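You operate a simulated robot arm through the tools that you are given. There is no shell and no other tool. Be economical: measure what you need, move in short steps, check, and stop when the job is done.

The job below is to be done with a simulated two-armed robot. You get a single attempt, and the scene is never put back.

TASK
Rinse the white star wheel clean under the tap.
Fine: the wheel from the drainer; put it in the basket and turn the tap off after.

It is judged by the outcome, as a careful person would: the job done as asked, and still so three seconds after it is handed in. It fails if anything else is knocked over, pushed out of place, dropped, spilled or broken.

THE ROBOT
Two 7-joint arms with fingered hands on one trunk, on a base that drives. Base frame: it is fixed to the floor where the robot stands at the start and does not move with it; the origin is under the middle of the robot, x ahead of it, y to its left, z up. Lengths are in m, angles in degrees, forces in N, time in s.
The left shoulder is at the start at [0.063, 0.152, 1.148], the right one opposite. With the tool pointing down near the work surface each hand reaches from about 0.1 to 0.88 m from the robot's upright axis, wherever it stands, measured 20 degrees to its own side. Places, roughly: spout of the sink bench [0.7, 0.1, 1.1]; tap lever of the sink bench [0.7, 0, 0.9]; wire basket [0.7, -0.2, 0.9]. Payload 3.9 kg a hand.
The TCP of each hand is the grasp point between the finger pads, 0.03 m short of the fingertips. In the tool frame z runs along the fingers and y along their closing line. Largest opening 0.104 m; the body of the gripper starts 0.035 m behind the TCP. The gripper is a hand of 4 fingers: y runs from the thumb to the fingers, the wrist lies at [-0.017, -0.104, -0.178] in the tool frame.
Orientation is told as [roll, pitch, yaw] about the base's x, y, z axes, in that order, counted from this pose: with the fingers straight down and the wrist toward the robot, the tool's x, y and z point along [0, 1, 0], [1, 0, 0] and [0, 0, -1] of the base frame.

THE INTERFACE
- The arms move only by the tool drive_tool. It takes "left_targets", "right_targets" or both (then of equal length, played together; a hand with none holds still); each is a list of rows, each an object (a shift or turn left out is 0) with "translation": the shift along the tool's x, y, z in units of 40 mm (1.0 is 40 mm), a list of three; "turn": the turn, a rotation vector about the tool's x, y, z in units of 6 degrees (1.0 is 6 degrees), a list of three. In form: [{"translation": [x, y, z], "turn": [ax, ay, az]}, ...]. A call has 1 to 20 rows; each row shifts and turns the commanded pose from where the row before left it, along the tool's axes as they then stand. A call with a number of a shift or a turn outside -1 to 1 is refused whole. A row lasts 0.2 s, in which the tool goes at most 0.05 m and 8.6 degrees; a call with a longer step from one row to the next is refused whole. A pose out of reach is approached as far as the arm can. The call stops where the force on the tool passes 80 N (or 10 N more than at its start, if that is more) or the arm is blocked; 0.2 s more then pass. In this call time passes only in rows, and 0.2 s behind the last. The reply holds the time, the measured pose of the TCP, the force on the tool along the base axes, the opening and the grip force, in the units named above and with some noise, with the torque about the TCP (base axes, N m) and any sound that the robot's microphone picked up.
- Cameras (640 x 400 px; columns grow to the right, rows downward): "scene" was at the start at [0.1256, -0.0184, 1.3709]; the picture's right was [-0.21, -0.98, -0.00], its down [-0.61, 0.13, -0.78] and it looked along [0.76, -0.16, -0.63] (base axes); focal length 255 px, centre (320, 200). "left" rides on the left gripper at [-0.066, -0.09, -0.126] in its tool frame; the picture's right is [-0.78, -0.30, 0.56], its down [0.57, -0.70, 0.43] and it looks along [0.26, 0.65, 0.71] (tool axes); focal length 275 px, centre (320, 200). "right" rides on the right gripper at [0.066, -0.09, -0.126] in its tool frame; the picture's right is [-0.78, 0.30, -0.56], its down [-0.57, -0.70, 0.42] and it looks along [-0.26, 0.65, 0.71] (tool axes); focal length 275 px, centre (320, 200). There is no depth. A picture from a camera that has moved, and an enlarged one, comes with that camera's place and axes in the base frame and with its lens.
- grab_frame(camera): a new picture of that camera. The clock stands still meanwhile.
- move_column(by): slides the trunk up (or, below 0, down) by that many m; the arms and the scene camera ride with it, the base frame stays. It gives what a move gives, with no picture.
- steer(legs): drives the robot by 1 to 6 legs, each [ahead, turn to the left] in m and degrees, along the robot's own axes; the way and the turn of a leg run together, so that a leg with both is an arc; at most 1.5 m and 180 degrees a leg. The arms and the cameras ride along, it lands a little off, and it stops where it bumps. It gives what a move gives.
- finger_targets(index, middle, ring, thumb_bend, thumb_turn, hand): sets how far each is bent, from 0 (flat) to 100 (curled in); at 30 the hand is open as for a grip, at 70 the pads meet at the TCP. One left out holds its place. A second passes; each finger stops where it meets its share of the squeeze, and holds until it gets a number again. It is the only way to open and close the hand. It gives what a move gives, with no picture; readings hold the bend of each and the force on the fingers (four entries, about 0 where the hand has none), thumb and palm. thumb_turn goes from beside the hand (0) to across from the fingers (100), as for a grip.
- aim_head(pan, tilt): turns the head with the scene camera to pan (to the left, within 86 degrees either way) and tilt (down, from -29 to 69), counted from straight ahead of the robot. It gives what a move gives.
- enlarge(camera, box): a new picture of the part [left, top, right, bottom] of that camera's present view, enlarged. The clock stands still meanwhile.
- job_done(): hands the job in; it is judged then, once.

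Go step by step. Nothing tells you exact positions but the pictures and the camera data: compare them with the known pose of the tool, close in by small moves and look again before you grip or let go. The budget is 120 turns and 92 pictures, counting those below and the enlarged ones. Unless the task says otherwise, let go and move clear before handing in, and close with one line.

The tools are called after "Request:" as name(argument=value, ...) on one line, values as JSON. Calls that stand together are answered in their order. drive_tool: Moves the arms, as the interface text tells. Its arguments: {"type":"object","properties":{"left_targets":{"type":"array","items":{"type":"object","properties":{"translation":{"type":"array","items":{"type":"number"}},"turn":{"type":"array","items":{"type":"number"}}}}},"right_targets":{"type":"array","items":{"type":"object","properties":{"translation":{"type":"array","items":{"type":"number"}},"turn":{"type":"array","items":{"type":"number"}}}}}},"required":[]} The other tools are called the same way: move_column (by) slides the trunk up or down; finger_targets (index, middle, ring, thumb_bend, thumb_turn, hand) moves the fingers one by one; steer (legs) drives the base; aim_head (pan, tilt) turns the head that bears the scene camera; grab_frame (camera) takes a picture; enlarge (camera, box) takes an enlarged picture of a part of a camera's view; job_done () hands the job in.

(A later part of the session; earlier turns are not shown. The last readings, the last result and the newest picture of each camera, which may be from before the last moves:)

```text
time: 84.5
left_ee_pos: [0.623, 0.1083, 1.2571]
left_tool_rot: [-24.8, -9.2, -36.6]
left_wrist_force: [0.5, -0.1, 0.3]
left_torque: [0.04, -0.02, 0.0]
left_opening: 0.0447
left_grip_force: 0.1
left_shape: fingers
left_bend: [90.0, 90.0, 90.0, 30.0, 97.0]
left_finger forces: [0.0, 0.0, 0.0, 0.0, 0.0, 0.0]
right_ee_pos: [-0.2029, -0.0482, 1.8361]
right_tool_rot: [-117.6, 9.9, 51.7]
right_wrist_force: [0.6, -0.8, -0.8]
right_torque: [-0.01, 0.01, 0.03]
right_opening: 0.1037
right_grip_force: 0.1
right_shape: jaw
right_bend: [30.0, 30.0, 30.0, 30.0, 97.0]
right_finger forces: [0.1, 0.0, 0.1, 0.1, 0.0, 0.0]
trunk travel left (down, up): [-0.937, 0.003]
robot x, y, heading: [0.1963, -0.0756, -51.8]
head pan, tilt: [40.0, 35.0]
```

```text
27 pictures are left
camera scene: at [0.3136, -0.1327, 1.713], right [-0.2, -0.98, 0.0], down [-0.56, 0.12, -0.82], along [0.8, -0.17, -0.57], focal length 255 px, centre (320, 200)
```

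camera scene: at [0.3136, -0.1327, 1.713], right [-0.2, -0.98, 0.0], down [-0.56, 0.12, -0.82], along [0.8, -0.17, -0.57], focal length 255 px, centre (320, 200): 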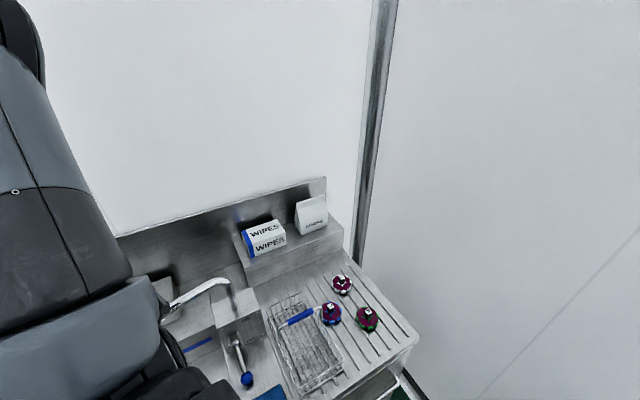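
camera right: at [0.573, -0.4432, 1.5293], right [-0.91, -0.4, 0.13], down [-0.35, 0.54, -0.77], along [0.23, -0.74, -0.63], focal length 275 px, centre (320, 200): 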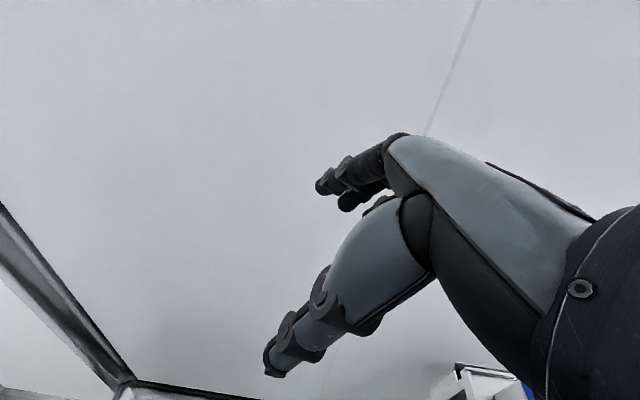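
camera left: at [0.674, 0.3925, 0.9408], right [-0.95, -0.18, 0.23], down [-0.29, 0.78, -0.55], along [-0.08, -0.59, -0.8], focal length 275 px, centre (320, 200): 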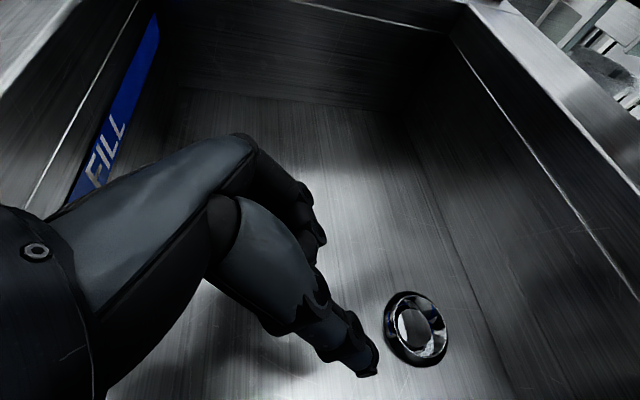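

That leg went cleanly and everything on the bench looks undisturbed. I'll continue the arc.

Request:
steer(legs=[[-0.1, 20]])

Request:
steer(legs=[[-0.03, 20]])

Request:
steer(legs=[[0, 20]])

```text
time: 85.8
left_ee_pos: [0.5187, 0.2448, 1.2581]
left_tool_rot: [-25.7, -10.4, -24.5]
left_wrist_force: [-0.7, 0.6, 0.2]
left_torque: [-0.1, 0.0, -0.01]
left_opening: 0.0446
left_grip_force: 0.0
left_shape: fingers
left_bend: [90.0, 90.0, 90.0, 30.0, 97.0]
left_finger forces: [0.0, 0.0, 0.1, 0.0, 0.0, 0.0]
right_ee_pos: [-0.2489, -0.0926, 1.8351]
right_tool_rot: [-117.6, 10.0, 65.7]
right_wrist_force: [0.1, 0.4, 0.7]
right_torque: [0.03, -0.02, 0.0]
right_opening: 0.1039
right_grip_force: 0.1
right_shape: jaw
right_bend: [30.0, 30.0, 30.0, 30.0, 97.0]
right_finger forces: [0.0, 0.0, 0.0, 0.0, 0.1, 0.0]
trunk travel left (down, up): [-0.937, 0.003]
robot x, y, heading: [0.1369, -0.0209, -38.2]
head pan, tilt: [40.0, 35.0]
stopped in leg 1: the robot was blocked; the commanded pose is now the measured one
```

```text
time: 86.6
left_ee_pos: [0.5175, 0.242, 1.2589]
left_tool_rot: [-26.2, -11.1, -25.3]
left_wrist_force: [0.0, 0.3, 0.0]
left_torque: [-0.03, 0.02, -0.01]
left_opening: 0.0445
left_grip_force: 0.0
left_shape: fingers
left_bend: [90.0, 90.0, 90.0, 30.0, 97.0]
left_finger forces: [0.0, 0.1, 0.0, 0.0, 0.0, 0.0]
right_ee_pos: [-0.2516, -0.0917, 1.8336]
right_tool_rot: [-117.7, 10.0, 65.8]
right_wrist_force: [0.0, 0.0, -0.1]
right_torque: [-0.03, 0.01, -0.02]
right_opening: 0.104
right_grip_force: 0.1
right_shape: jaw
right_bend: [30.0, 30.0, 30.0, 30.0, 97.0]
right_finger forces: [0.0, 0.1, 0.0, 0.0, 0.0, 0.1]
trunk travel left (down, up): [-0.937, 0.003]
robot x, y, heading: [0.1402, -0.0221, -38.2]
head pan, tilt: [40.0, 35.0]
stopped in leg 1: the robot was blocked; the commanded pose is now the measured one
```

```text
time: 87.4
left_ee_pos: [0.5175, 0.2399, 1.261]
left_tool_rot: [-26.6, -12.0, -25.8]
left_wrist_force: [0.3, 2.5, 0.2]
left_torque: [-0.17, 0.03, -0.09]
left_opening: 0.0447
left_grip_force: 0.2
left_shape: fingers
left_bend: [90.0, 90.0, 90.0, 30.0, 97.0]
left_finger forces: [0.0, 0.1, 0.0, 0.0, 0.0, 0.1]
right_ee_pos: [-0.2481, -0.0976, 1.8331]
right_tool_rot: [-117.9, 10.2, 66.5]
right_wrist_force: [0.4, -0.1, -0.4]
right_torque: [-0.01, 0.02, 0.05]
right_opening: 0.104
right_grip_force: 0.0
right_shape: jaw
right_bend: [30.0, 30.0, 30.0, 30.0, 97.0]
right_finger forces: [0.1, 0.1, 0.0, 0.0, 0.1, 0.0]
trunk travel left (down, up): [-0.937, 0.003]
robot x, y, heading: [0.1374, -0.0233, -38.1]
head pan, tilt: [40.0, 35.0]
stopped in leg 1: the robot was blocked; the commanded pose is now the measured one
```

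The turn is blocked, probably by the left arm at the cabinet. I'll look left before doing more.

Request:
aim_head(pan=80, tilt=25)

Request:
grab_frame(camera="scene")

```text
time: 88.5
left_ee_pos: [0.5172, 0.239, 1.2606]
left_tool_rot: [-26.7, -12.1, -25.9]
left_wrist_force: [-0.8, 0.2, 0.1]
left_torque: [0.02, 0.0, 0.01]
left_opening: 0.0448
left_grip_force: 0.0
left_shape: fingers
left_bend: [90.0, 90.0, 90.0, 30.0, 97.0]
left_finger forces: [0.0, 0.0, 0.1, 0.0, 0.0, 0.0]
right_ee_pos: [-0.2508, -0.0938, 1.8341]
right_tool_rot: [-117.8, 10.1, 66.3]
right_wrist_force: [0.1, 0.1, 0.4]
right_torque: [0.03, -0.04, 0.01]
right_opening: 0.1038
right_grip_force: 0.0
right_shape: jaw
right_bend: [30.0, 30.0, 30.0, 30.0, 97.0]
right_finger forces: [0.1, 0.0, 0.0, 0.1, 0.1, 0.0]
trunk travel left (down, up): [-0.937, 0.003]
robot x, y, heading: [0.1442, -0.0203, -38.1]
head pan, tilt: [80.0, 25.0]
```

```text
26 pictures are left
camera scene: at [0.2508, 0.0075, 1.7289], right [0.67, -0.74, 0.0], down [-0.32, -0.28, -0.91], along [0.67, 0.61, -0.42], focal length 255 px, centre (320, 200)
```

scene: 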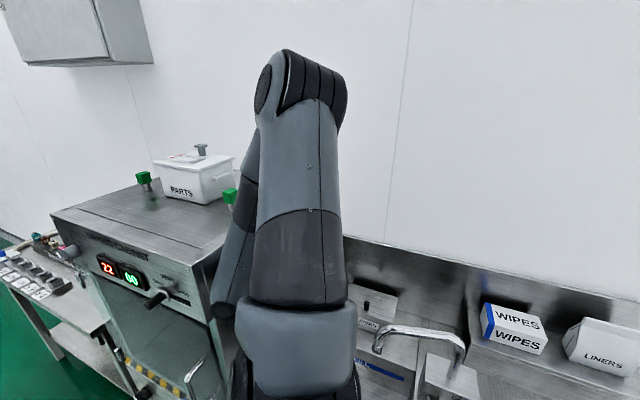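

The left wrist is at the cabinet's side. I'll move the left hand about 0.35 m to the right, in front of the chest, then turn.

Request:
drive_tool(left_targets=[{"translation": [-0.2, 0.1, 0.13]}, {"translation": [-0.43, 0.23, 0.27]}, {"translation": [-0.43, 0.23, 0.27]}, {"translation": [-0.43, 0.23, 0.27]}, {"translation": [-0.43, 0.23, 0.27]}, {"translation": [-0.43, 0.23, 0.27]}, {"translation": [-0.43, 0.23, 0.27]}, {"translation": [-0.43, 0.23, 0.27]}, {"translation": [-0.43, 0.23, 0.27]}, {"translation": [-0.43, 0.23, 0.27]}, {"translation": [-0.43, 0.23, 0.27]}, {"translation": [-0.43, 0.23, 0.27]}, {"translation": [-0.43, 0.23, 0.27]}, {"translation": [-0.43, 0.23, 0.27]}])

Request:
grab_frame(camera="scene")

```text
time: 91.5
left_ee_pos: [0.6115, 0.1007, 1.1805]
left_tool_rot: [-26.9, -12.1, -26.1]
left_wrist_force: [0.6, 0.6, 1.1]
left_torque: [0.0, 0.02, -0.01]
left_opening: 0.0445
left_grip_force: 0.0
left_shape: fingers
left_bend: [90.0, 90.0, 90.0, 30.0, 97.0]
left_finger forces: [0.0, 0.0, 0.0, 0.1, 0.1, 0.1]
left hand out of reach, approached as far as the arm can: row 1, 2, 3, 4, 5, 6, 7, 8, 9, 10, 11, 12, 13, 14
right_ee_pos: [-0.2517, -0.0906, 1.8326]
right_tool_rot: [-118.0, 10.3, 66.3]
right_wrist_force: [0.8, 0.2, 0.6]
right_torque: [-0.02, 0.01, -0.01]
right_opening: 0.1041
right_grip_force: 0.1
right_shape: jaw
right_bend: [30.0, 30.0, 30.0, 30.0, 97.0]
right_finger forces: [0.0, 0.0, 0.1, 0.0, 0.0, 0.1]
trunk travel left (down, up): [-0.937, 0.003]
robot x, y, heading: [0.1372, -0.0229, -37.9]
head pan, tilt: [80.0, 25.0]
```

```text
25 pictures are left
camera scene: at [0.2491, 0.0101, 1.729], right [0.67, -0.74, 0.0], down [-0.31, -0.28, -0.91], along [0.67, 0.61, -0.42], focal length 255 px, centre (320, 200)
```

scene: 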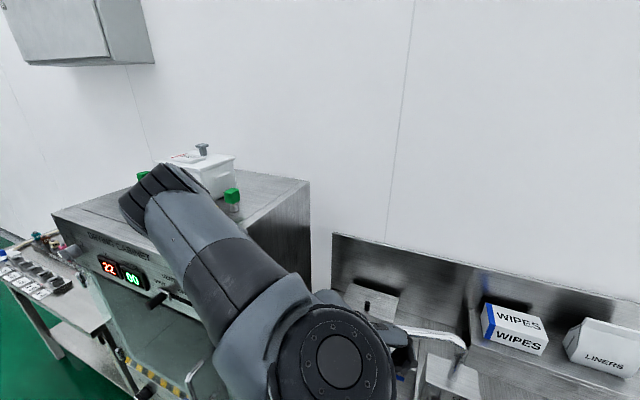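

Request:
drive_tool(left_targets=[{"turn": [0.3, 0.7, 0], "translation": [0, -0.2, -0.2]}, {"turn": [0.3, 0.7, 0], "translation": [0, -0.2, -0.2]}, {"turn": [0.3, 0.7, 0], "translation": [0, -0.2, -0.2]}, {"turn": [0.3, 0.7, 0], "translation": [0, -0.2, -0.2]}, {"turn": [0.3, 0.7, 0], "translation": [0, -0.2, -0.2]}, {"turn": [0.3, 0.7, 0], "translation": [0, -0.2, -0.1]}, {"translation": [-0.45, 0, 0]}, {"translation": [-0.45, 0, 0]}, {"translation": [-0.45, 0, 0]}, {"translation": [-0.45, 0, 0]}, {"translation": [-0.45, 0, 0]}, {"translation": [-0.45, 0, 0]}, {"translation": [-0.45, 0, 0]}, {"translation": [-0.45, 0, 0]}, {"translation": [-0.45, 0, 0]}, {"translation": [-0.45, 0, 0]}])

Request:
aim_head(pan=60, tilt=45)

Request:
grab_frame(camera="scene")

```text
time: 94.9
left_ee_pos: [0.6146, 0.1253, 1.132]
left_tool_rot: [-1.0, -1.6, -28.6]
left_wrist_force: [0.1, -0.9, 0.9]
left_torque: [0.0, 0.01, -0.02]
left_opening: 0.0446
left_grip_force: 0.1
left_shape: fingers
left_bend: [90.0, 90.0, 90.0, 30.0, 97.0]
left_finger forces: [0.0, 0.0, 0.0, 0.0, 0.0, 0.0]
left hand out of reach, approached as far as the arm can: row 1, 2, 3, 5, 6, 7, 8, 9, 10, 11, 12, 13, 14, 15, 16
right_ee_pos: [-0.2514, -0.0926, 1.8317]
right_tool_rot: [-118.0, 10.4, 66.3]
right_wrist_force: [0.6, -0.5, 0.2]
right_torque: [-0.03, 0.03, 0.03]
right_opening: 0.104
right_grip_force: 0.1
right_shape: jaw
right_bend: [30.0, 30.0, 30.0, 30.0, 97.0]
right_finger forces: [0.1, 0.0, 0.1, 0.0, 0.0, 0.1]
trunk travel left (down, up): [-0.937, 0.003]
robot x, y, heading: [0.1425, -0.0224, -38.2]
head pan, tilt: [80.0, 25.0]
```

```text
time: 95.7
left_ee_pos: [0.6159, 0.1252, 1.1327]
left_tool_rot: [-1.1, -1.7, -28.4]
left_wrist_force: [-0.2, 0.0, 0.5]
left_torque: [0.01, 0.02, 0.01]
left_opening: 0.0446
left_grip_force: 0.1
left_shape: fingers
left_bend: [90.0, 90.0, 90.0, 30.0, 97.0]
left_finger forces: [0.0, 0.0, 0.1, 0.1, 0.0, 0.0]
right_ee_pos: [-0.2531, -0.0908, 1.8322]
right_tool_rot: [-118.0, 10.3, 66.2]
right_wrist_force: [-0.9, -0.2, -0.1]
right_torque: [-0.02, 0.04, -0.02]
right_opening: 0.1041
right_grip_force: 0.1
right_shape: jaw
right_bend: [30.0, 30.0, 30.0, 30.0, 97.0]
right_finger forces: [0.0, 0.0, 0.0, 0.1, 0.0, 0.0]
trunk travel left (down, up): [-0.937, 0.003]
robot x, y, heading: [0.1402, -0.0206, -38.4]
head pan, tilt: [60.0, 45.0]
```

```text
24 pictures are left
camera scene: at [0.2556, -0.0211, 1.6985], right [0.37, -0.93, 0.0], down [-0.66, -0.26, -0.71], along [0.66, 0.26, -0.71], focal length 255 px, centre (320, 200)
```

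scene: 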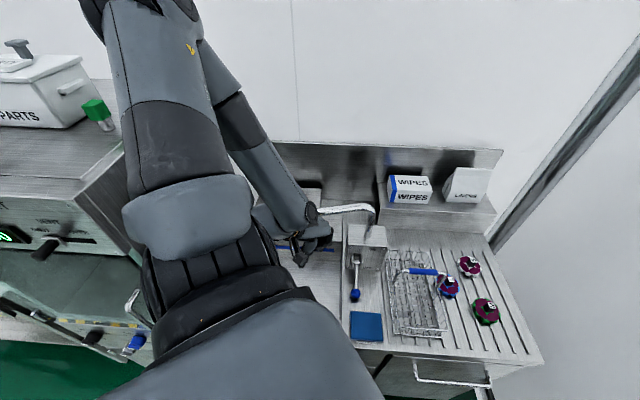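

The hand is upright now but close to the spout. I'll lift it and pull it back from there.

Request:
drive_tool(left_targets=[{"translation": [0, -0.3, -0.2]}, {"translation": [0, -0.3, -0.5]}, {"translation": [0, -0.3, -0.5]}, {"translation": [0, -0.2, -0.5]}, {"translation": [0, -0.2, -0.5]}, {"translation": [0, -0.1, -0.5]}, {"translation": [-0.2, 0, -0.5]}, {"translation": [-0.3, 0, -0.5]}, {"translation": [-0.4, 0, -0.5]}, {"translation": [-0.4, 0, -0.5]}, {"translation": [-0.4, 0, -0.2]}, {"translation": [-0.4, 0, 0]}, {"translation": [-0.4, 0, 0]}, {"translation": [-0.4, 0, 0]}, {"translation": [-0.4, 0, 0]}])

Request:
grab_frame(camera="scene")

```text
time: 98.9
left_ee_pos: [0.6533, 0.1675, 1.2204]
left_tool_rot: [-1.1, -1.7, -28.6]
left_wrist_force: [1.0, 0.3, -0.1]
left_torque: [0.01, 0.0, -0.01]
left_opening: 0.0446
left_grip_force: 0.0
left_shape: fingers
left_bend: [90.0, 90.0, 90.0, 30.0, 97.0]
left_finger forces: [0.0, 0.0, 0.0, 0.0, 0.0, 0.0]
left hand out of reach, approached as far as the arm can: row 1, 2, 3, 4, 5, 6, 7, 8, 9, 10, 11, 12, 13, 14, 15
right_ee_pos: [-0.2534, -0.0914, 1.8321]
right_tool_rot: [-117.9, 10.3, 66.3]
right_wrist_force: [0.9, 0.4, 0.1]
right_torque: [-0.01, 0.01, 0.02]
right_opening: 0.1043
right_grip_force: 0.0
right_shape: jaw
right_bend: [30.0, 30.0, 30.0, 30.0, 97.0]
right_finger forces: [0.1, 0.0, 0.0, 0.0, 0.0, 0.0]
trunk travel left (down, up): [-0.937, 0.003]
robot x, y, heading: [0.1425, -0.0209, -38.2]
head pan, tilt: [60.0, 45.0]
```

```text
23 pictures are left
camera scene: at [0.2556, -0.021, 1.6984], right [0.37, -0.93, 0.0], down [-0.66, -0.26, -0.71], along [0.66, 0.26, -0.71], focal length 255 px, centre (320, 200)
```

scene: 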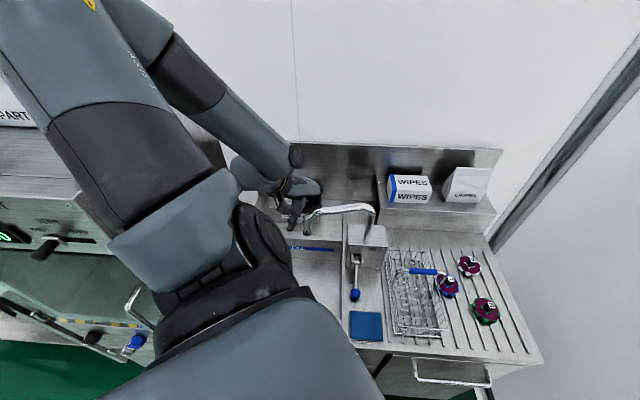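

The left arm is stuck in an awkward fold, but nothing is loaded. I'll recover the right arm first: swing it wide around the right side to the front, then turn the hand down.

Request:
drive_tool(right_targets=[{"translation": [0.2, -0.24, 0.12]}, {"translation": [0.4, -0.47, 0.24]}, {"translation": [0.4, -0.47, 0.24]}, {"translation": [0.4, -0.47, 0.24]}, {"translation": [0.4, -0.47, 0.24]}, {"translation": [0.4, -0.47, 0.24]}, {"translation": [0.4, -0.47, 0.24]}, {"translation": [0.4, -0.47, 0.24]}, {"translation": [0.4, -0.47, 0.24]}, {"translation": [0.4, -0.47, 0.24]}, {"translation": [0.4, -0.47, 0.24]}, {"translation": [0.4, -0.47, 0.24]}, {"translation": [0.4, -0.47, 0.24]}, {"translation": [0.4, -0.47, 0.24]}])

Request:
drive_tool(right_targets=[{"translation": [0.22, 0.12, 0.13]}, {"translation": [0.45, 0.25, 0.27]}, {"translation": [0.45, 0.25, 0.27]}, {"translation": [0.45, 0.25, 0.27]}, {"translation": [0.45, 0.25, 0.27]}, {"translation": [0.45, 0.25, 0.27]}, {"translation": [0.45, 0.25, 0.27]}, {"translation": [0.45, 0.25, 0.27]}, {"translation": [0.45, 0.25, 0.27]}, {"translation": [0.45, 0.25, 0.27]}, {"translation": [0.45, 0.25, 0.27]}, {"translation": [0.45, 0.25, 0.27]}, {"translation": [0.45, 0.25, 0.27]}, {"translation": [0.45, 0.25, 0.27]}, {"translation": [0.45, 0.25, 0.27]}, {"translation": [0.45, 0.25, 0.27]}, {"translation": [0.45, 0.25, 0.27]}])

```text
time: 101.9
left_ee_pos: [0.6543, 0.1674, 1.219]
left_tool_rot: [-1.1, -1.6, -28.5]
left_wrist_force: [0.6, 0.4, 0.2]
left_torque: [0.0, 0.01, -0.02]
left_opening: 0.0448
left_grip_force: 0.2
left_shape: fingers
left_bend: [90.0, 90.0, 90.0, 30.0, 97.0]
left_finger forces: [0.0, 0.0, 0.0, 0.0, 0.1, 0.0]
right_ee_pos: [-0.1642, -0.4228, 1.7516]
right_tool_rot: [-117.9, 10.3, 66.3]
right_wrist_force: [-0.3, 0.1, 0.1]
right_torque: [-0.02, 0.0, -0.02]
right_opening: 0.1043
right_grip_force: 0.1
right_shape: jaw
right_bend: [30.0, 30.0, 30.0, 30.0, 97.0]
right_finger forces: [0.1, 0.0, 0.1, 0.0, 0.0, 0.0]
right hand out of reach, approached as far as the arm can: row 7
trunk travel left (down, up): [-0.937, 0.003]
robot x, y, heading: [0.1387, -0.0203, -37.9]
head pan, tilt: [60.0, 45.0]
```

```text
time: 105.5
left_ee_pos: [0.6522, 0.1684, 1.2197]
left_tool_rot: [-1.2, -1.6, -28.4]
left_wrist_force: [-0.3, -0.4, -0.2]
left_torque: [-0.01, -0.03, 0.0]
left_opening: 0.0445
left_grip_force: 0.0
left_shape: fingers
left_bend: [90.0, 90.0, 90.0, 30.0, 97.0]
left_finger forces: [0.1, 0.0, 0.0, 0.0, 0.0, 0.0]
right_ee_pos: [-0.057, -0.4601, 1.807]
right_tool_rot: [-118.0, 10.5, 66.4]
right_wrist_force: [0.5, -0.6, -0.9]
right_torque: [0.02, -0.02, 0.02]
right_opening: 0.1041
right_grip_force: 0.0
right_shape: jaw
right_bend: [30.0, 30.0, 30.0, 30.0, 97.0]
right_finger forces: [0.0, 0.0, 0.1, 0.0, 0.0, 0.1]
right hand out of reach, approached as far as the arm can: row 1, 2, 3, 4, 5, 6, 7, 8, 9, 10, 11, 12, 13, 14, 15, 16, 17
trunk travel left (down, up): [-0.937, 0.003]
robot x, y, heading: [0.1389, -0.0221, -38.2]
head pan, tilt: [60.0, 45.0]
```

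Request:
drive_tool(right_targets=[{"turn": [0.66, 0.58, 0.46]}, {"turn": [0.66, 0.58, 0.46]}, {"turn": [0.66, 0.58, 0.46]}, {"turn": [0.66, 0.58, 0.46]}, {"turn": [0.66, 0.58, 0.46]}, {"turn": [0.66, 0.58, 0.46]}, {"turn": [0.66, 0.58, 0.46]}, {"turn": [0.66, 0.58, 0.46]}, {"turn": [0.66, 0.58, 0.46]}, {"turn": [0.66, 0.58, 0.46]}, {"turn": [0.66, 0.58, 0.46]}, {"turn": [0.66, 0.58, 0.46]}])

Request:
drive_tool(right_targets=[{"turn": [0.66, 0.58, 0.46]}, {"turn": [0.66, 0.58, 0.46]}, {"turn": [0.66, 0.58, 0.46]}, {"turn": [0.66, 0.58, 0.46]}, {"turn": [0.66, 0.58, 0.46]}, {"turn": [0.66, 0.58, 0.46]}, {"turn": [0.66, 0.58, 0.46]}, {"turn": [0.66, 0.58, 0.46]}, {"turn": [0.66, 0.58, 0.46]}, {"turn": [0.66, 0.58, 0.46]}, {"turn": [0.66, 0.58, 0.46]}, {"turn": [0.66, 0.58, 0.46]}])

```text
time: 108.1
left_ee_pos: [0.6533, 0.1693, 1.2198]
left_tool_rot: [-1.2, -1.6, -28.5]
left_wrist_force: [-0.2, 0.3, -0.1]
left_torque: [0.02, 0.03, 0.02]
left_opening: 0.0447
left_grip_force: 0.1
left_shape: fingers
left_bend: [90.0, 90.0, 90.0, 30.0, 97.0]
left_finger forces: [0.0, 0.0, 0.0, 0.0, 0.1, 0.1]
right_ee_pos: [-0.0574, -0.4579, 1.8068]
right_tool_rot: [-65.8, -25.5, 21.3]
right_wrist_force: [-0.1, -0.4, 0.0]
right_torque: [-0.01, 0.0, -0.01]
right_opening: 0.1041
right_grip_force: 0.1
right_shape: jaw
right_bend: [30.0, 30.0, 30.0, 30.0, 97.0]
right_finger forces: [0.1, 0.0, 0.0, 0.0, 0.0, 0.1]
trunk travel left (down, up): [-0.937, 0.003]
robot x, y, heading: [0.142, -0.0202, -38.0]
head pan, tilt: [60.0, 45.0]
```

```text
time: 110.7
left_ee_pos: [0.6529, 0.1668, 1.2195]
left_tool_rot: [-1.2, -1.6, -28.6]
left_wrist_force: [1.1, -0.1, -0.3]
left_torque: [0.02, 0.03, -0.01]
left_opening: 0.0447
left_grip_force: 0.0
left_shape: fingers
left_bend: [90.0, 90.0, 90.0, 30.0, 97.0]
left_finger forces: [0.0, 0.1, 0.1, 0.0, 0.1, 0.0]
right_ee_pos: [-0.0204, -0.4926, 1.7918]
right_tool_rot: [-4.6, -4.5, -33.6]
right_wrist_force: [0.0, 0.3, 1.1]
right_torque: [0.05, 0.03, 0.0]
right_opening: 0.1038
right_grip_force: 0.0
right_shape: jaw
right_bend: [30.0, 30.0, 30.0, 30.0, 97.0]
right_finger forces: [0.1, 0.1, 0.0, 0.0, 0.1, 0.1]
right hand out of reach, approached as far as the arm can: row 10, 11, 12
trunk travel left (down, up): [-0.937, 0.003]
robot x, y, heading: [0.1375, -0.0183, -38.2]
head pan, tilt: [60.0, 45.0]
```

The right hand is back to a normal orientation. I'll bring it down in front.

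Request:
drive_tool(right_targets=[{"translation": [0.2, 0.25, 0.3]}, {"translation": [0.26, 0.25, 0.5]}, {"translation": [0.26, 0.25, 0.5]}, {"translation": [0.26, 0.25, 0.5]}, {"translation": [0.26, 0.25, 0.5]}, {"translation": [0.26, 0.25, 0.5]}, {"translation": [0.26, 0.25, 0.5]}, {"translation": [0.26, 0.25, 0.5]}, {"translation": [0.26, 0.25, 0.5]}, {"translation": [0.26, 0.25, 0.5]}, {"translation": [0.26, 0.25, 0.5]}, {"translation": [0.26, 0.25, 0.5]}, {"translation": [0.26, 0.25, 0.5]}, {"translation": [0.26, 0.25, 0.5]}, {"translation": [0.26, 0.25, 0.5]}, {"translation": [0.26, 0.25, 0.5]}, {"translation": [0.26, 0.25, 0.5]}, {"translation": [0.26, 0.25, 0.5]}])

Request:
aim_head(pan=30, tilt=40)

Request:
grab_frame(camera="scene")

```text
time: 114.5
left_ee_pos: [0.6526, 0.1688, 1.219]
left_tool_rot: [-1.1, -1.7, -28.5]
left_wrist_force: [0.9, -0.4, -0.5]
left_torque: [-0.02, 0.0, 0.02]
left_opening: 0.0447
left_grip_force: 0.1
left_shape: fingers
left_bend: [90.0, 90.0, 90.0, 30.0, 97.0]
left_finger forces: [0.0, 0.1, 0.0, 0.0, 0.0, 0.0]
right_ee_pos: [0.226, -0.5715, 1.4834]
right_tool_rot: [-4.5, -4.5, -33.3]
right_wrist_force: [0.5, -0.5, -0.5]
right_torque: [-0.01, 0.03, 0.02]
right_opening: 0.104
right_grip_force: 0.0
right_shape: jaw
right_bend: [30.0, 30.0, 30.0, 30.0, 97.0]
right_finger forces: [0.1, 0.1, 0.0, 0.0, 0.0, 0.1]
right hand out of reach, approached as far as the arm can: row 7, 8, 9, 10, 11, 12, 13, 14, 15, 16, 17, 18
trunk travel left (down, up): [-0.937, 0.003]
robot x, y, heading: [0.1396, -0.0209, -38.1]
head pan, tilt: [60.0, 45.0]
```

```text
time: 115.5
left_ee_pos: [0.6529, 0.1689, 1.2195]
left_tool_rot: [-1.2, -1.8, -28.5]
left_wrist_force: [0.0, 0.0, -0.7]
left_torque: [-0.01, -0.02, -0.01]
left_opening: 0.045
left_grip_force: 0.1
left_shape: fingers
left_bend: [90.0, 90.0, 90.0, 30.0, 97.0]
left_finger forces: [0.0, 0.1, 0.0, 0.0, 0.0, 0.0]
right_ee_pos: [0.2243, -0.5721, 1.4837]
right_tool_rot: [-4.6, -4.5, -33.2]
right_wrist_force: [0.7, 0.0, 0.3]
right_torque: [-0.03, -0.01, -0.03]
right_opening: 0.1039
right_grip_force: 0.0
right_shape: jaw
right_bend: [30.0, 30.0, 30.0, 30.0, 97.0]
right_finger forces: [0.0, 0.0, 0.0, 0.0, 0.1, 0.1]
trunk travel left (down, up): [-0.937, 0.003]
robot x, y, heading: [0.142, -0.0203, -38.0]
head pan, tilt: [30.0, 40.0]
```

```text
22 pictures are left
camera scene: at [0.264, -0.0631, 1.7057], right [-0.14, -0.99, 0.0], down [-0.64, 0.09, -0.77], along [0.76, -0.11, -0.64], focal length 255 px, centre (320, 200)
```

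scene: 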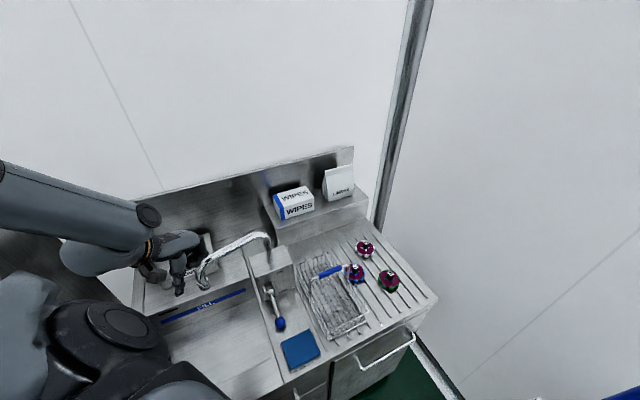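

The bench is all in order. I'll try raising the left hand clear above the spout so the base can move up to the wheel.

Request:
drive_tool(left_targets=[{"translation": [0, 0, -0.3]}, {"translation": [0, 0, -0.5]}, {"translation": [0, 0, -0.5]}, {"translation": [0, 0, -0.5]}, {"translation": [0, 0, -0.5]}, {"translation": [0, 0, -0.5]}, {"translation": [0, 0, -0.5]}, {"translation": [0, 0, -0.5]}, {"translation": [0, 0, -0.5]}, {"translation": [0, 0, -0.5]}])

Request:
grab_frame(camera="scene")

```text
time: 117.7
left_ee_pos: [0.6616, 0.1575, 1.225]
left_tool_rot: [-1.1, -1.7, -28.4]
left_wrist_force: [-0.4, 0.0, -0.8]
left_torque: [0.05, 0.0, -0.02]
left_opening: 0.0452
left_grip_force: 0.0
left_shape: fingers
left_bend: [90.0, 90.0, 90.0, 30.0, 97.0]
left_finger forces: [0.0, 0.1, 0.1, 0.1, 0.1, 0.0]
left hand out of reach, approached as far as the arm can: row 1, 2, 3, 4, 5, 6, 7, 8, 9, 10
right_ee_pos: [0.2244, -0.5736, 1.4838]
right_tool_rot: [-4.6, -4.6, -33.2]
right_wrist_force: [0.1, 0.5, 0.2]
right_torque: [-0.03, -0.02, -0.01]
right_opening: 0.1042
right_grip_force: 0.0
right_shape: jaw
right_bend: [30.0, 30.0, 30.0, 30.0, 97.0]
right_finger forces: [0.0, 0.0, 0.1, 0.0, 0.0, 0.1]
trunk travel left (down, up): [-0.937, 0.003]
robot x, y, heading: [0.1435, -0.0221, -38.1]
head pan, tilt: [30.0, 40.0]
```

```text
21 pictures are left
camera scene: at [0.2641, -0.0632, 1.7057], right [-0.14, -0.99, 0.0], down [-0.64, 0.09, -0.77], along [0.76, -0.11, -0.64], focal length 255 px, centre (320, 200)
```

scene: 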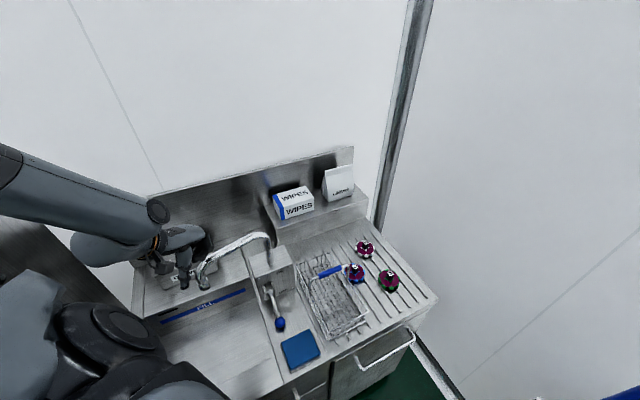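

Request:
drive_tool(left_targets=[{"turn": [-0.8, 0, 0], "translation": [0, 0, -0.4]}, {"turn": [-0.8, 0, 0], "translation": [0, -0.1, -0.4]}, {"turn": [-0.8, 0, 0], "translation": [0, -0.2, -0.4]}, {"turn": [-0.8, 0, 0], "translation": [0, -0.2, -0.4]}, {"turn": [-0.8, 0, 0], "translation": [0, -0.2, -0.4]}, {"turn": [-0.8, 0, 0], "translation": [0, -0.2, -0.4]}, {"turn": [-0.8, 0, 0], "translation": [0, 0.0, -0.5]}, {"turn": [-0.8, 0, 0], "translation": [0, 0.0, -0.5]}])

Request:
drive_tool(left_targets=[{"translation": [0, 0.1, -0.4]}, {"translation": [0, 0.2, -0.4]}, {"translation": [0, 0.2, -0.4]}, {"translation": [0, 0.2, -0.4]}, {"translation": [0, 0.2, -0.4]}, {"translation": [0, 0.2, -0.4]}, {"translation": [0, 0.2, -0.4]}, {"translation": [0, 0.2, -0.4]}])

Request:
grab_frame(camera="scene")

```text
time: 119.5
left_ee_pos: [0.684, 0.1835, 1.261]
left_tool_rot: [-1.6, -40.3, -27.6]
left_wrist_force: [-1.0, 0.4, 0.1]
left_torque: [-0.01, 0.01, 0.04]
left_opening: 0.0447
left_grip_force: 0.0
left_shape: fingers
left_bend: [90.0, 90.0, 90.0, 30.0, 97.0]
left_finger forces: [0.1, 0.0, 0.0, 0.0, 0.0, 0.1]
left hand out of reach, approached as far as the arm can: row 1, 2, 3, 4, 5, 6, 7, 8
right_ee_pos: [0.2229, -0.5735, 1.4831]
right_tool_rot: [-4.5, -4.5, -33.3]
right_wrist_force: [0.2, -0.2, 0.0]
right_torque: [-0.01, 0.01, -0.02]
right_opening: 0.1039
right_grip_force: 0.0
right_shape: jaw
right_bend: [30.0, 30.0, 30.0, 30.0, 97.0]
right_finger forces: [0.1, 0.0, 0.0, 0.0, 0.1, 0.1]
trunk travel left (down, up): [-0.937, 0.003]
robot x, y, heading: [0.1388, -0.0233, -38.1]
head pan, tilt: [30.0, 40.0]
```

```text
time: 121.2
left_ee_pos: [0.6889, 0.2177, 1.3045]
left_tool_rot: [-1.5, -40.2, -27.6]
left_wrist_force: [-0.2, 0.5, -0.1]
left_torque: [0.02, -0.01, -0.03]
left_opening: 0.0447
left_grip_force: 0.1
left_shape: fingers
left_bend: [90.0, 90.0, 90.0, 30.0, 97.0]
left_finger forces: [0.0, 0.1, 0.0, 0.0, 0.1, 0.0]
left hand out of reach, approached as far as the arm can: row 1, 2, 3, 4, 5, 6, 7, 8
right_ee_pos: [0.2253, -0.5719, 1.484]
right_tool_rot: [-4.5, -4.5, -33.2]
right_wrist_force: [-0.3, -0.3, 0.0]
right_torque: [-0.02, 0.02, 0.01]
right_opening: 0.104
right_grip_force: 0.1
right_shape: jaw
right_bend: [30.0, 30.0, 30.0, 30.0, 97.0]
right_finger forces: [0.1, 0.1, 0.0, 0.0, 0.1, 0.0]
trunk travel left (down, up): [-0.937, 0.003]
robot x, y, heading: [0.141, -0.0199, -38.1]
head pan, tilt: [30.0, 40.0]
```

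```text
20 pictures are left
camera scene: at [0.2647, -0.0638, 1.7056], right [-0.14, -0.99, 0.0], down [-0.64, 0.09, -0.77], along [0.76, -0.11, -0.64], focal length 255 px, centre (320, 200)
```

scene: 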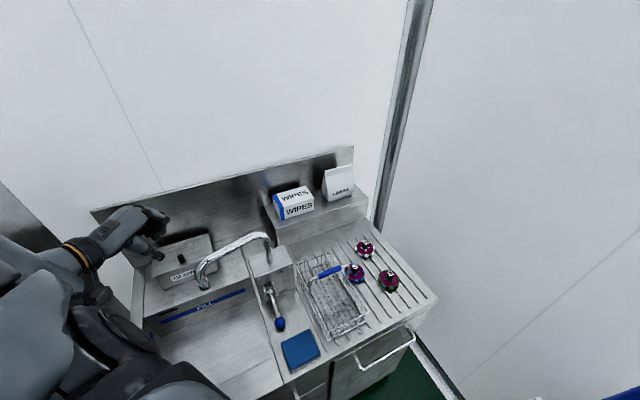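

The left arm has unfolded into a more normal posture. I'll draw it back toward the robot.

Request:
drive_tool(left_targets=[{"translation": [-0.1, -0.2, -0.2]}, {"translation": [-0.34, -0.18, -0.23]}, {"translation": [-0.34, -0.18, -0.23]}, {"translation": [-0.34, -0.18, -0.23]}, {"translation": [-0.34, -0.18, -0.23]}, {"translation": [-0.34, -0.18, -0.23]}, {"translation": [-0.34, -0.18, -0.23]}, {"translation": [-0.34, -0.18, -0.23]}, {"translation": [-0.34, -0.18, -0.23]}, {"translation": [-0.34, -0.18, -0.23]}, {"translation": [-0.34, -0.18, -0.23]}, {"translation": [-0.34, -0.18, -0.23]}])

Request:
grab_frame(camera="scene")

```text
time: 123.8
left_ee_pos: [0.5461, 0.2561, 1.2607]
left_tool_rot: [-1.6, -40.2, -27.6]
left_wrist_force: [0.2, 0.2, 0.3]
left_torque: [0.01, -0.04, -0.01]
left_opening: 0.0447
left_grip_force: 0.1
left_shape: fingers
left_bend: [90.0, 90.0, 90.0, 30.0, 97.0]
left_finger forces: [0.0, 0.0, 0.0, 0.0, 0.0, 0.1]
left hand out of reach, approached as far as the arm can: row 1, 2, 3, 4, 5, 6, 7, 8, 9, 10, 11, 12
right_ee_pos: [0.2236, -0.5729, 1.4841]
right_tool_rot: [-4.5, -4.4, -33.2]
right_wrist_force: [-0.5, -0.8, 0.9]
right_torque: [0.0, 0.0, -0.01]
right_opening: 0.1042
right_grip_force: 0.0
right_shape: jaw
right_bend: [30.0, 30.0, 30.0, 30.0, 97.0]
right_finger forces: [0.0, 0.0, 0.0, 0.1, 0.0, 0.0]
trunk travel left (down, up): [-0.937, 0.003]
robot x, y, heading: [0.1409, -0.0231, -37.8]
head pan, tilt: [30.0, 40.0]
```

```text
19 pictures are left
camera scene: at [0.2635, -0.0631, 1.7058], right [-0.14, -0.99, 0.0], down [-0.64, 0.09, -0.77], along [0.76, -0.11, -0.64], focal length 255 px, centre (320, 200)
```

scene: 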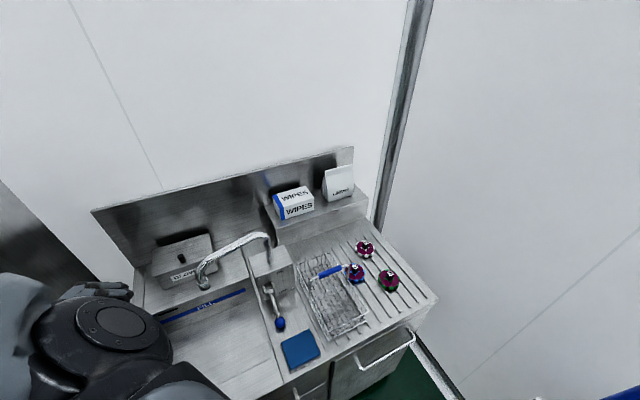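

Request:
aim_head(pan=84, tilt=50)

Request:
grab_frame(camera="scene")

```text
time: 125.1
left_ee_pos: [0.547, 0.2559, 1.2619]
left_tool_rot: [-1.5, -40.1, -27.6]
left_wrist_force: [0.5, -0.1, 0.1]
left_torque: [-0.01, 0.03, 0.0]
left_opening: 0.0448
left_grip_force: 0.1
left_shape: fingers
left_bend: [90.0, 90.0, 90.0, 30.0, 97.0]
left_finger forces: [0.1, 0.0, 0.0, 0.1, 0.0, 0.1]
right_ee_pos: [0.225, -0.5724, 1.4845]
right_tool_rot: [-4.6, -4.5, -33.2]
right_wrist_force: [0.1, 0.0, 0.7]
right_torque: [0.02, 0.02, -0.02]
right_opening: 0.1039
right_grip_force: 0.0
right_shape: jaw
right_bend: [30.0, 30.0, 30.0, 30.0, 97.0]
right_finger forces: [0.1, 0.0, 0.1, 0.0, 0.0, 0.0]
trunk travel left (down, up): [-0.937, 0.003]
robot x, y, heading: [0.1418, -0.021, -38.2]
head pan, tilt: [84.0, 50.0]
```

```text
18 pictures are left
camera scene: at [0.2336, 0.004, 1.6915], right [0.72, -0.7, 0.0], down [-0.53, -0.55, -0.64], along [0.45, 0.46, -0.77], focal length 255 px, centre (320, 200)
```

scene: 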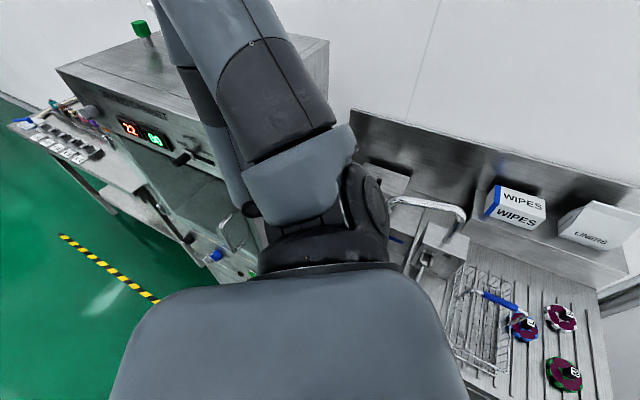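

The left elbow sits high over the cabinet, so I must not lower the trunk here. I'll stretch the left arm straight out in front over the bench at height, so its elbow can drop into a normal bend.

Request:
drive_tool(left_targets=[{"translation": [-0.2, 0.25, 0.1]}, {"translation": [-0.38, 0.49, 0.19]}, {"translation": [-0.38, 0.49, 0.19]}, {"translation": [-0.38, 0.49, 0.19]}, {"translation": [-0.38, 0.49, 0.19]}, {"translation": [-0.38, 0.49, 0.19]}, {"translation": [-0.38, 0.49, 0.19]}, {"translation": [-0.38, 0.49, 0.19]}, {"translation": [-0.38, 0.49, 0.19]}, {"translation": [-0.38, 0.49, 0.19]}, {"translation": [-0.38, 0.49, 0.19]}, {"translation": [-0.38, 0.49, 0.19]}, {"translation": [-0.38, 0.49, 0.19]}, {"translation": [-0.38, 0.49, 0.19]}])

Request:
drive_tool(left_targets=[{"translation": [-0.2, 0.25, 0.1]}, {"translation": [-0.38, 0.49, 0.19]}, {"translation": [-0.38, 0.49, 0.19]}, {"translation": [-0.38, 0.49, 0.19]}, {"translation": [-0.38, 0.49, 0.19]}, {"translation": [-0.38, 0.49, 0.19]}, {"translation": [-0.38, 0.49, 0.19]}, {"translation": [-0.38, 0.49, 0.19]}, {"translation": [-0.38, 0.49, 0.19]}, {"translation": [-0.38, 0.49, 0.19]}, {"translation": [-0.38, 0.49, 0.19]}, {"translation": [-0.38, 0.49, 0.19]}, {"translation": [-0.38, 0.49, 0.19]}, {"translation": [-0.38, 0.49, 0.19]}])

Request:
aim_head(pan=30, tilt=30)

Request:
grab_frame(camera="scene")

```text
time: 128.1
left_ee_pos: [0.7377, 0.0393, 1.2547]
left_tool_rot: [-1.4, -40.0, -27.7]
left_wrist_force: [0.3, -0.7, 0.2]
left_torque: [0.02, 0.05, 0.0]
left_opening: 0.0444
left_grip_force: 0.1
left_shape: fingers
left_bend: [90.0, 90.0, 90.0, 30.0, 97.0]
left_finger forces: [0.1, 0.0, 0.0, 0.0, 0.0, 0.0]
left hand out of reach, approached as far as the arm can: row 1, 2, 3, 4, 5, 6, 7, 8, 9, 10, 11
right_ee_pos: [0.2266, -0.5742, 1.4836]
right_tool_rot: [-4.6, -4.3, -33.2]
right_wrist_force: [0.4, 0.1, 0.4]
right_torque: [0.01, -0.04, -0.01]
right_opening: 0.1041
right_grip_force: 0.1
right_shape: jaw
right_bend: [30.0, 30.0, 30.0, 30.0, 97.0]
right_finger forces: [0.0, 0.1, 0.0, 0.0, 0.1, 0.0]
trunk travel left (down, up): [-0.937, 0.003]
robot x, y, heading: [0.14, -0.0243, -38.1]
head pan, tilt: [84.0, 50.0]
```

```text
time: 131.1
left_ee_pos: [0.7839, -0.0648, 1.2855]
left_tool_rot: [-1.5, -40.6, -27.7]
left_wrist_force: [-0.1, 0.7, 0.0]
left_torque: [-0.02, -0.01, -0.01]
left_opening: 0.0446
left_grip_force: 0.0
left_shape: fingers
left_bend: [90.0, 90.0, 90.0, 30.0, 97.0]
left_finger forces: [0.0, 0.0, 0.0, 0.0, 0.1, 0.0]
left hand out of reach, approached as far as the arm can: row 5, 6, 7, 8, 9, 10, 11, 12, 13, 14
right_ee_pos: [0.2247, -0.5722, 1.4841]
right_tool_rot: [-4.5, -4.4, -33.1]
right_wrist_force: [-0.5, -0.5, -0.7]
right_torque: [0.06, 0.01, 0.01]
right_opening: 0.104
right_grip_force: 0.1
right_shape: jaw
right_bend: [30.0, 30.0, 30.0, 30.0, 97.0]
right_finger forces: [0.1, 0.0, 0.0, 0.0, 0.0, 0.0]
trunk travel left (down, up): [-0.937, 0.003]
robot x, y, heading: [0.1395, -0.0221, -37.9]
head pan, tilt: [84.0, 50.0]
```

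```text
time: 132.3
left_ee_pos: [0.7828, -0.0644, 1.286]
left_tool_rot: [-1.5, -40.4, -27.7]
left_wrist_force: [0.0, 0.2, 0.0]
left_torque: [0.0, 0.0, -0.04]
left_opening: 0.0447
left_grip_force: 0.1
left_shape: fingers
left_bend: [90.0, 90.0, 90.0, 30.0, 97.0]
left_finger forces: [0.1, 0.0, 0.1, 0.0, 0.0, 0.0]
right_ee_pos: [0.2259, -0.5711, 1.4842]
right_tool_rot: [-4.6, -4.5, -33.2]
right_wrist_force: [0.9, 0.1, -0.5]
right_torque: [-0.02, 0.02, 0.0]
right_opening: 0.1037
right_grip_force: 0.0
right_shape: jaw
right_bend: [30.0, 30.0, 30.0, 30.0, 97.0]
right_finger forces: [0.0, 0.1, 0.0, 0.0, 0.0, 0.0]
trunk travel left (down, up): [-0.937, 0.003]
robot x, y, heading: [0.1399, -0.0203, -38.0]
head pan, tilt: [30.0, 30.0]
```

```text
17 pictures are left
camera scene: at [0.2696, -0.064, 1.721], right [-0.14, -0.99, 0.0], down [-0.5, 0.07, -0.87], along [0.86, -0.12, -0.5], focal length 255 px, centre (320, 200)
```

scene: 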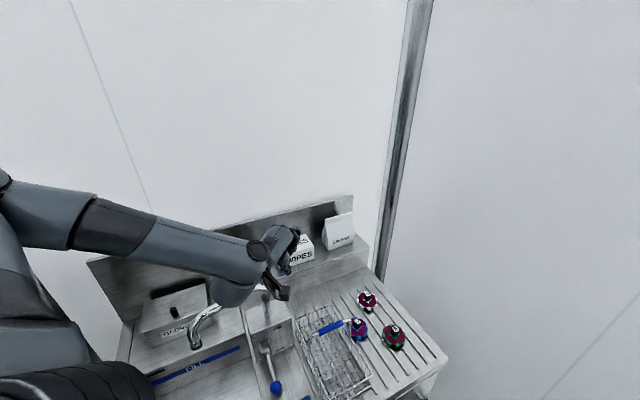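

The hand cleared the spout without touching. I'll continue stretching it out to the right and up.

Request:
drive_tool(left_targets=[{"translation": [-0.2, 0.2, -0.2]}, {"translation": [-0.45, 0.42, -0.1]}, {"translation": [-0.45, 0.42, -0.04]}, {"translation": [-0.45, 0.42, -0.04]}, {"translation": [-0.45, 0.42, -0.04]}, {"translation": [-0.45, 0.42, -0.04]}, {"translation": [-0.45, 0.42, -0.04]}, {"translation": [-0.45, 0.42, -0.04]}, {"translation": [-0.45, 0.42, -0.04]}, {"translation": [-0.45, 0.42, -0.04]}, {"translation": [-0.45, 0.42, -0.04]}, {"translation": [-0.45, 0.42, -0.04]}, {"translation": [-0.45, 0.42, -0.04]}, {"translation": [-0.45, 0.42, -0.04]}])

Request:
drive_tool(left_targets=[{"translation": [-0.2, 0.2, -0.2]}, {"translation": [-0.45, 0.42, -0.1]}, {"translation": [-0.45, 0.42, -0.04]}, {"translation": [-0.45, 0.42, -0.04]}, {"translation": [-0.45, 0.42, -0.04]}, {"translation": [-0.45, 0.42, -0.04]}, {"translation": [-0.45, 0.42, -0.04]}, {"translation": [-0.45, 0.42, -0.04]}, {"translation": [-0.45, 0.42, -0.04]}, {"translation": [-0.45, 0.42, -0.04]}])

Request:
grab_frame(camera="scene")

```text
time: 135.3
left_ee_pos: [0.785, -0.0646, 1.2852]
left_tool_rot: [-1.5, -40.6, -27.9]
left_wrist_force: [0.4, -0.5, -0.2]
left_torque: [0.0, -0.03, -0.01]
left_opening: 0.0445
left_grip_force: 0.0
left_shape: fingers
left_bend: [90.0, 90.0, 90.0, 30.0, 97.0]
left_finger forces: [0.0, 0.0, 0.0, 0.1, 0.0, 0.1]
left hand out of reach, approached as far as the arm can: row 1, 2, 3, 4, 5, 6, 7, 8, 9, 10, 11, 12, 13, 14
right_ee_pos: [0.2243, -0.5713, 1.485]
right_tool_rot: [-4.6, -4.5, -33.2]
right_wrist_force: [-0.3, 0.5, -0.3]
right_torque: [-0.02, -0.01, 0.01]
right_opening: 0.1041
right_grip_force: 0.2
right_shape: jaw
right_bend: [30.0, 30.0, 30.0, 30.0, 97.0]
right_finger forces: [0.0, 0.1, 0.1, 0.0, 0.1, 0.0]
trunk travel left (down, up): [-0.937, 0.003]
robot x, y, heading: [0.1382, -0.0239, -38.0]
head pan, tilt: [30.0, 30.0]
```

```text
time: 137.5
left_ee_pos: [0.7839, -0.0639, 1.2856]
left_tool_rot: [-1.5, -40.5, -27.7]
left_wrist_force: [0.1, -0.1, -0.1]
left_torque: [-0.01, 0.01, 0.01]
left_opening: 0.0446
left_grip_force: 0.1
left_shape: fingers
left_bend: [90.0, 90.0, 90.0, 30.0, 97.0]
left_finger forces: [0.1, 0.0, 0.1, 0.0, 0.0, 0.0]
left hand out of reach, approached as far as the arm can: row 1, 2, 3, 4, 5, 6, 7, 8, 9, 10
right_ee_pos: [0.2249, -0.5719, 1.4835]
right_tool_rot: [-4.6, -4.5, -33.2]
right_wrist_force: [0.0, 0.2, -0.8]
right_torque: [0.02, 0.0, -0.03]
right_opening: 0.1041
right_grip_force: 0.0
right_shape: jaw
right_bend: [30.0, 30.0, 30.0, 30.0, 97.0]
right_finger forces: [0.0, 0.0, 0.0, 0.0, 0.1, 0.0]
trunk travel left (down, up): [-0.937, 0.003]
robot x, y, heading: [0.1455, -0.0215, -38.0]
head pan, tilt: [30.0, 30.0]
```

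```text
16 pictures are left
camera scene: at [0.2697, -0.064, 1.721], right [-0.14, -0.99, 0.0], down [-0.5, 0.07, -0.87], along [0.86, -0.12, -0.5], focal length 255 px, centre (320, 200)
```

scene: 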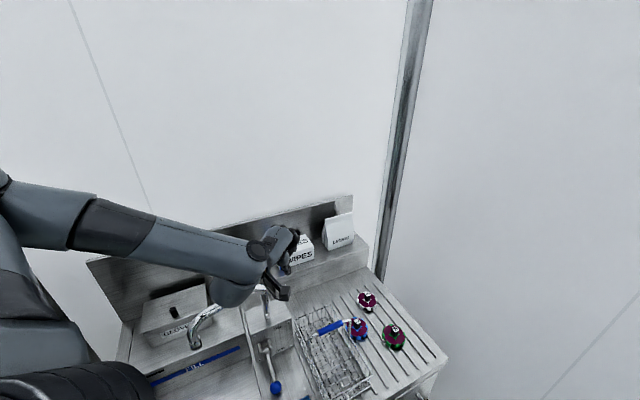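

Request:
drive_tool(left_targets=[{"turn": [0, -0.64, 0.77]}, {"turn": [0, -0.64, 0.77]}, {"turn": [0, -0.64, 0.77]}, {"turn": [0, -0.64, 0.77]}, {"turn": [0, -0.64, 0.77]}, {"turn": [0, -0.64, 0.77]}, {"translation": [-0.19, 0.5, 0]}, {"translation": [-0.19, 0.5, 0]}, {"translation": [-0.19, 0.5, 0]}, {"translation": [-0.19, 0.5, 0]}, {"translation": [-0.19, 0.5, 0]}, {"translation": [-0.19, 0.5, 0]}, {"translation": [-0.19, 0.5, 0]}, {"translation": [-0.19, 0.5, 0]}, {"translation": [-0.19, 0.5, 0]}, {"translation": [-0.19, 0.5, 0]}, {"translation": [-0.19, 0.5, 0]}, {"translation": [-0.19, 0.5, 0]}])

Request:
grab_frame(camera="scene")

```text
time: 141.3
left_ee_pos: [0.7793, -0.2695, 1.4435]
left_tool_rot: [-0.8, -40.6, -63.9]
left_wrist_force: [-0.3, -1.0, 0.0]
left_torque: [0.01, 0.0, 0.0]
left_opening: 0.0445
left_grip_force: 0.1
left_shape: fingers
left_bend: [90.0, 90.0, 90.0, 30.0, 97.0]
left_finger forces: [0.0, 0.0, 0.1, 0.0, 0.0, 0.1]
right_ee_pos: [0.2241, -0.5745, 1.4841]
right_tool_rot: [-4.5, -4.5, -33.2]
right_wrist_force: [0.1, 0.0, -0.1]
right_torque: [0.02, 0.01, 0.02]
right_opening: 0.1039
right_grip_force: 0.1
right_shape: jaw
right_bend: [30.0, 30.0, 30.0, 30.0, 97.0]
right_finger forces: [0.1, 0.0, 0.0, 0.0, 0.0, 0.0]
trunk travel left (down, up): [-0.937, 0.003]
robot x, y, heading: [0.1407, -0.0196, -37.9]
head pan, tilt: [30.0, 30.0]
```

```text
15 pictures are left
camera scene: at [0.2688, -0.0662, 1.721], right [-0.14, -0.99, 0.0], down [-0.49, 0.07, -0.87], along [0.86, -0.12, -0.5], focal length 255 px, centre (320, 200)
```

scene: 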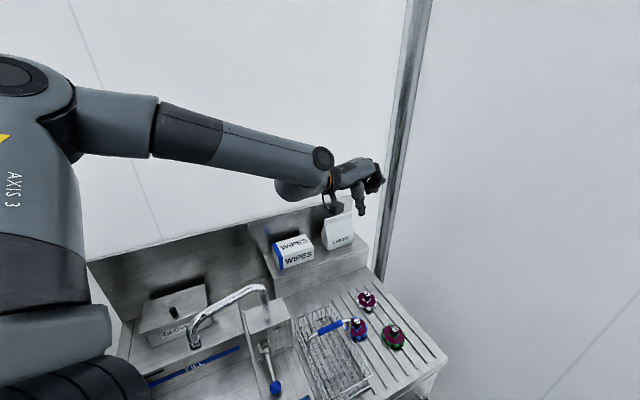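

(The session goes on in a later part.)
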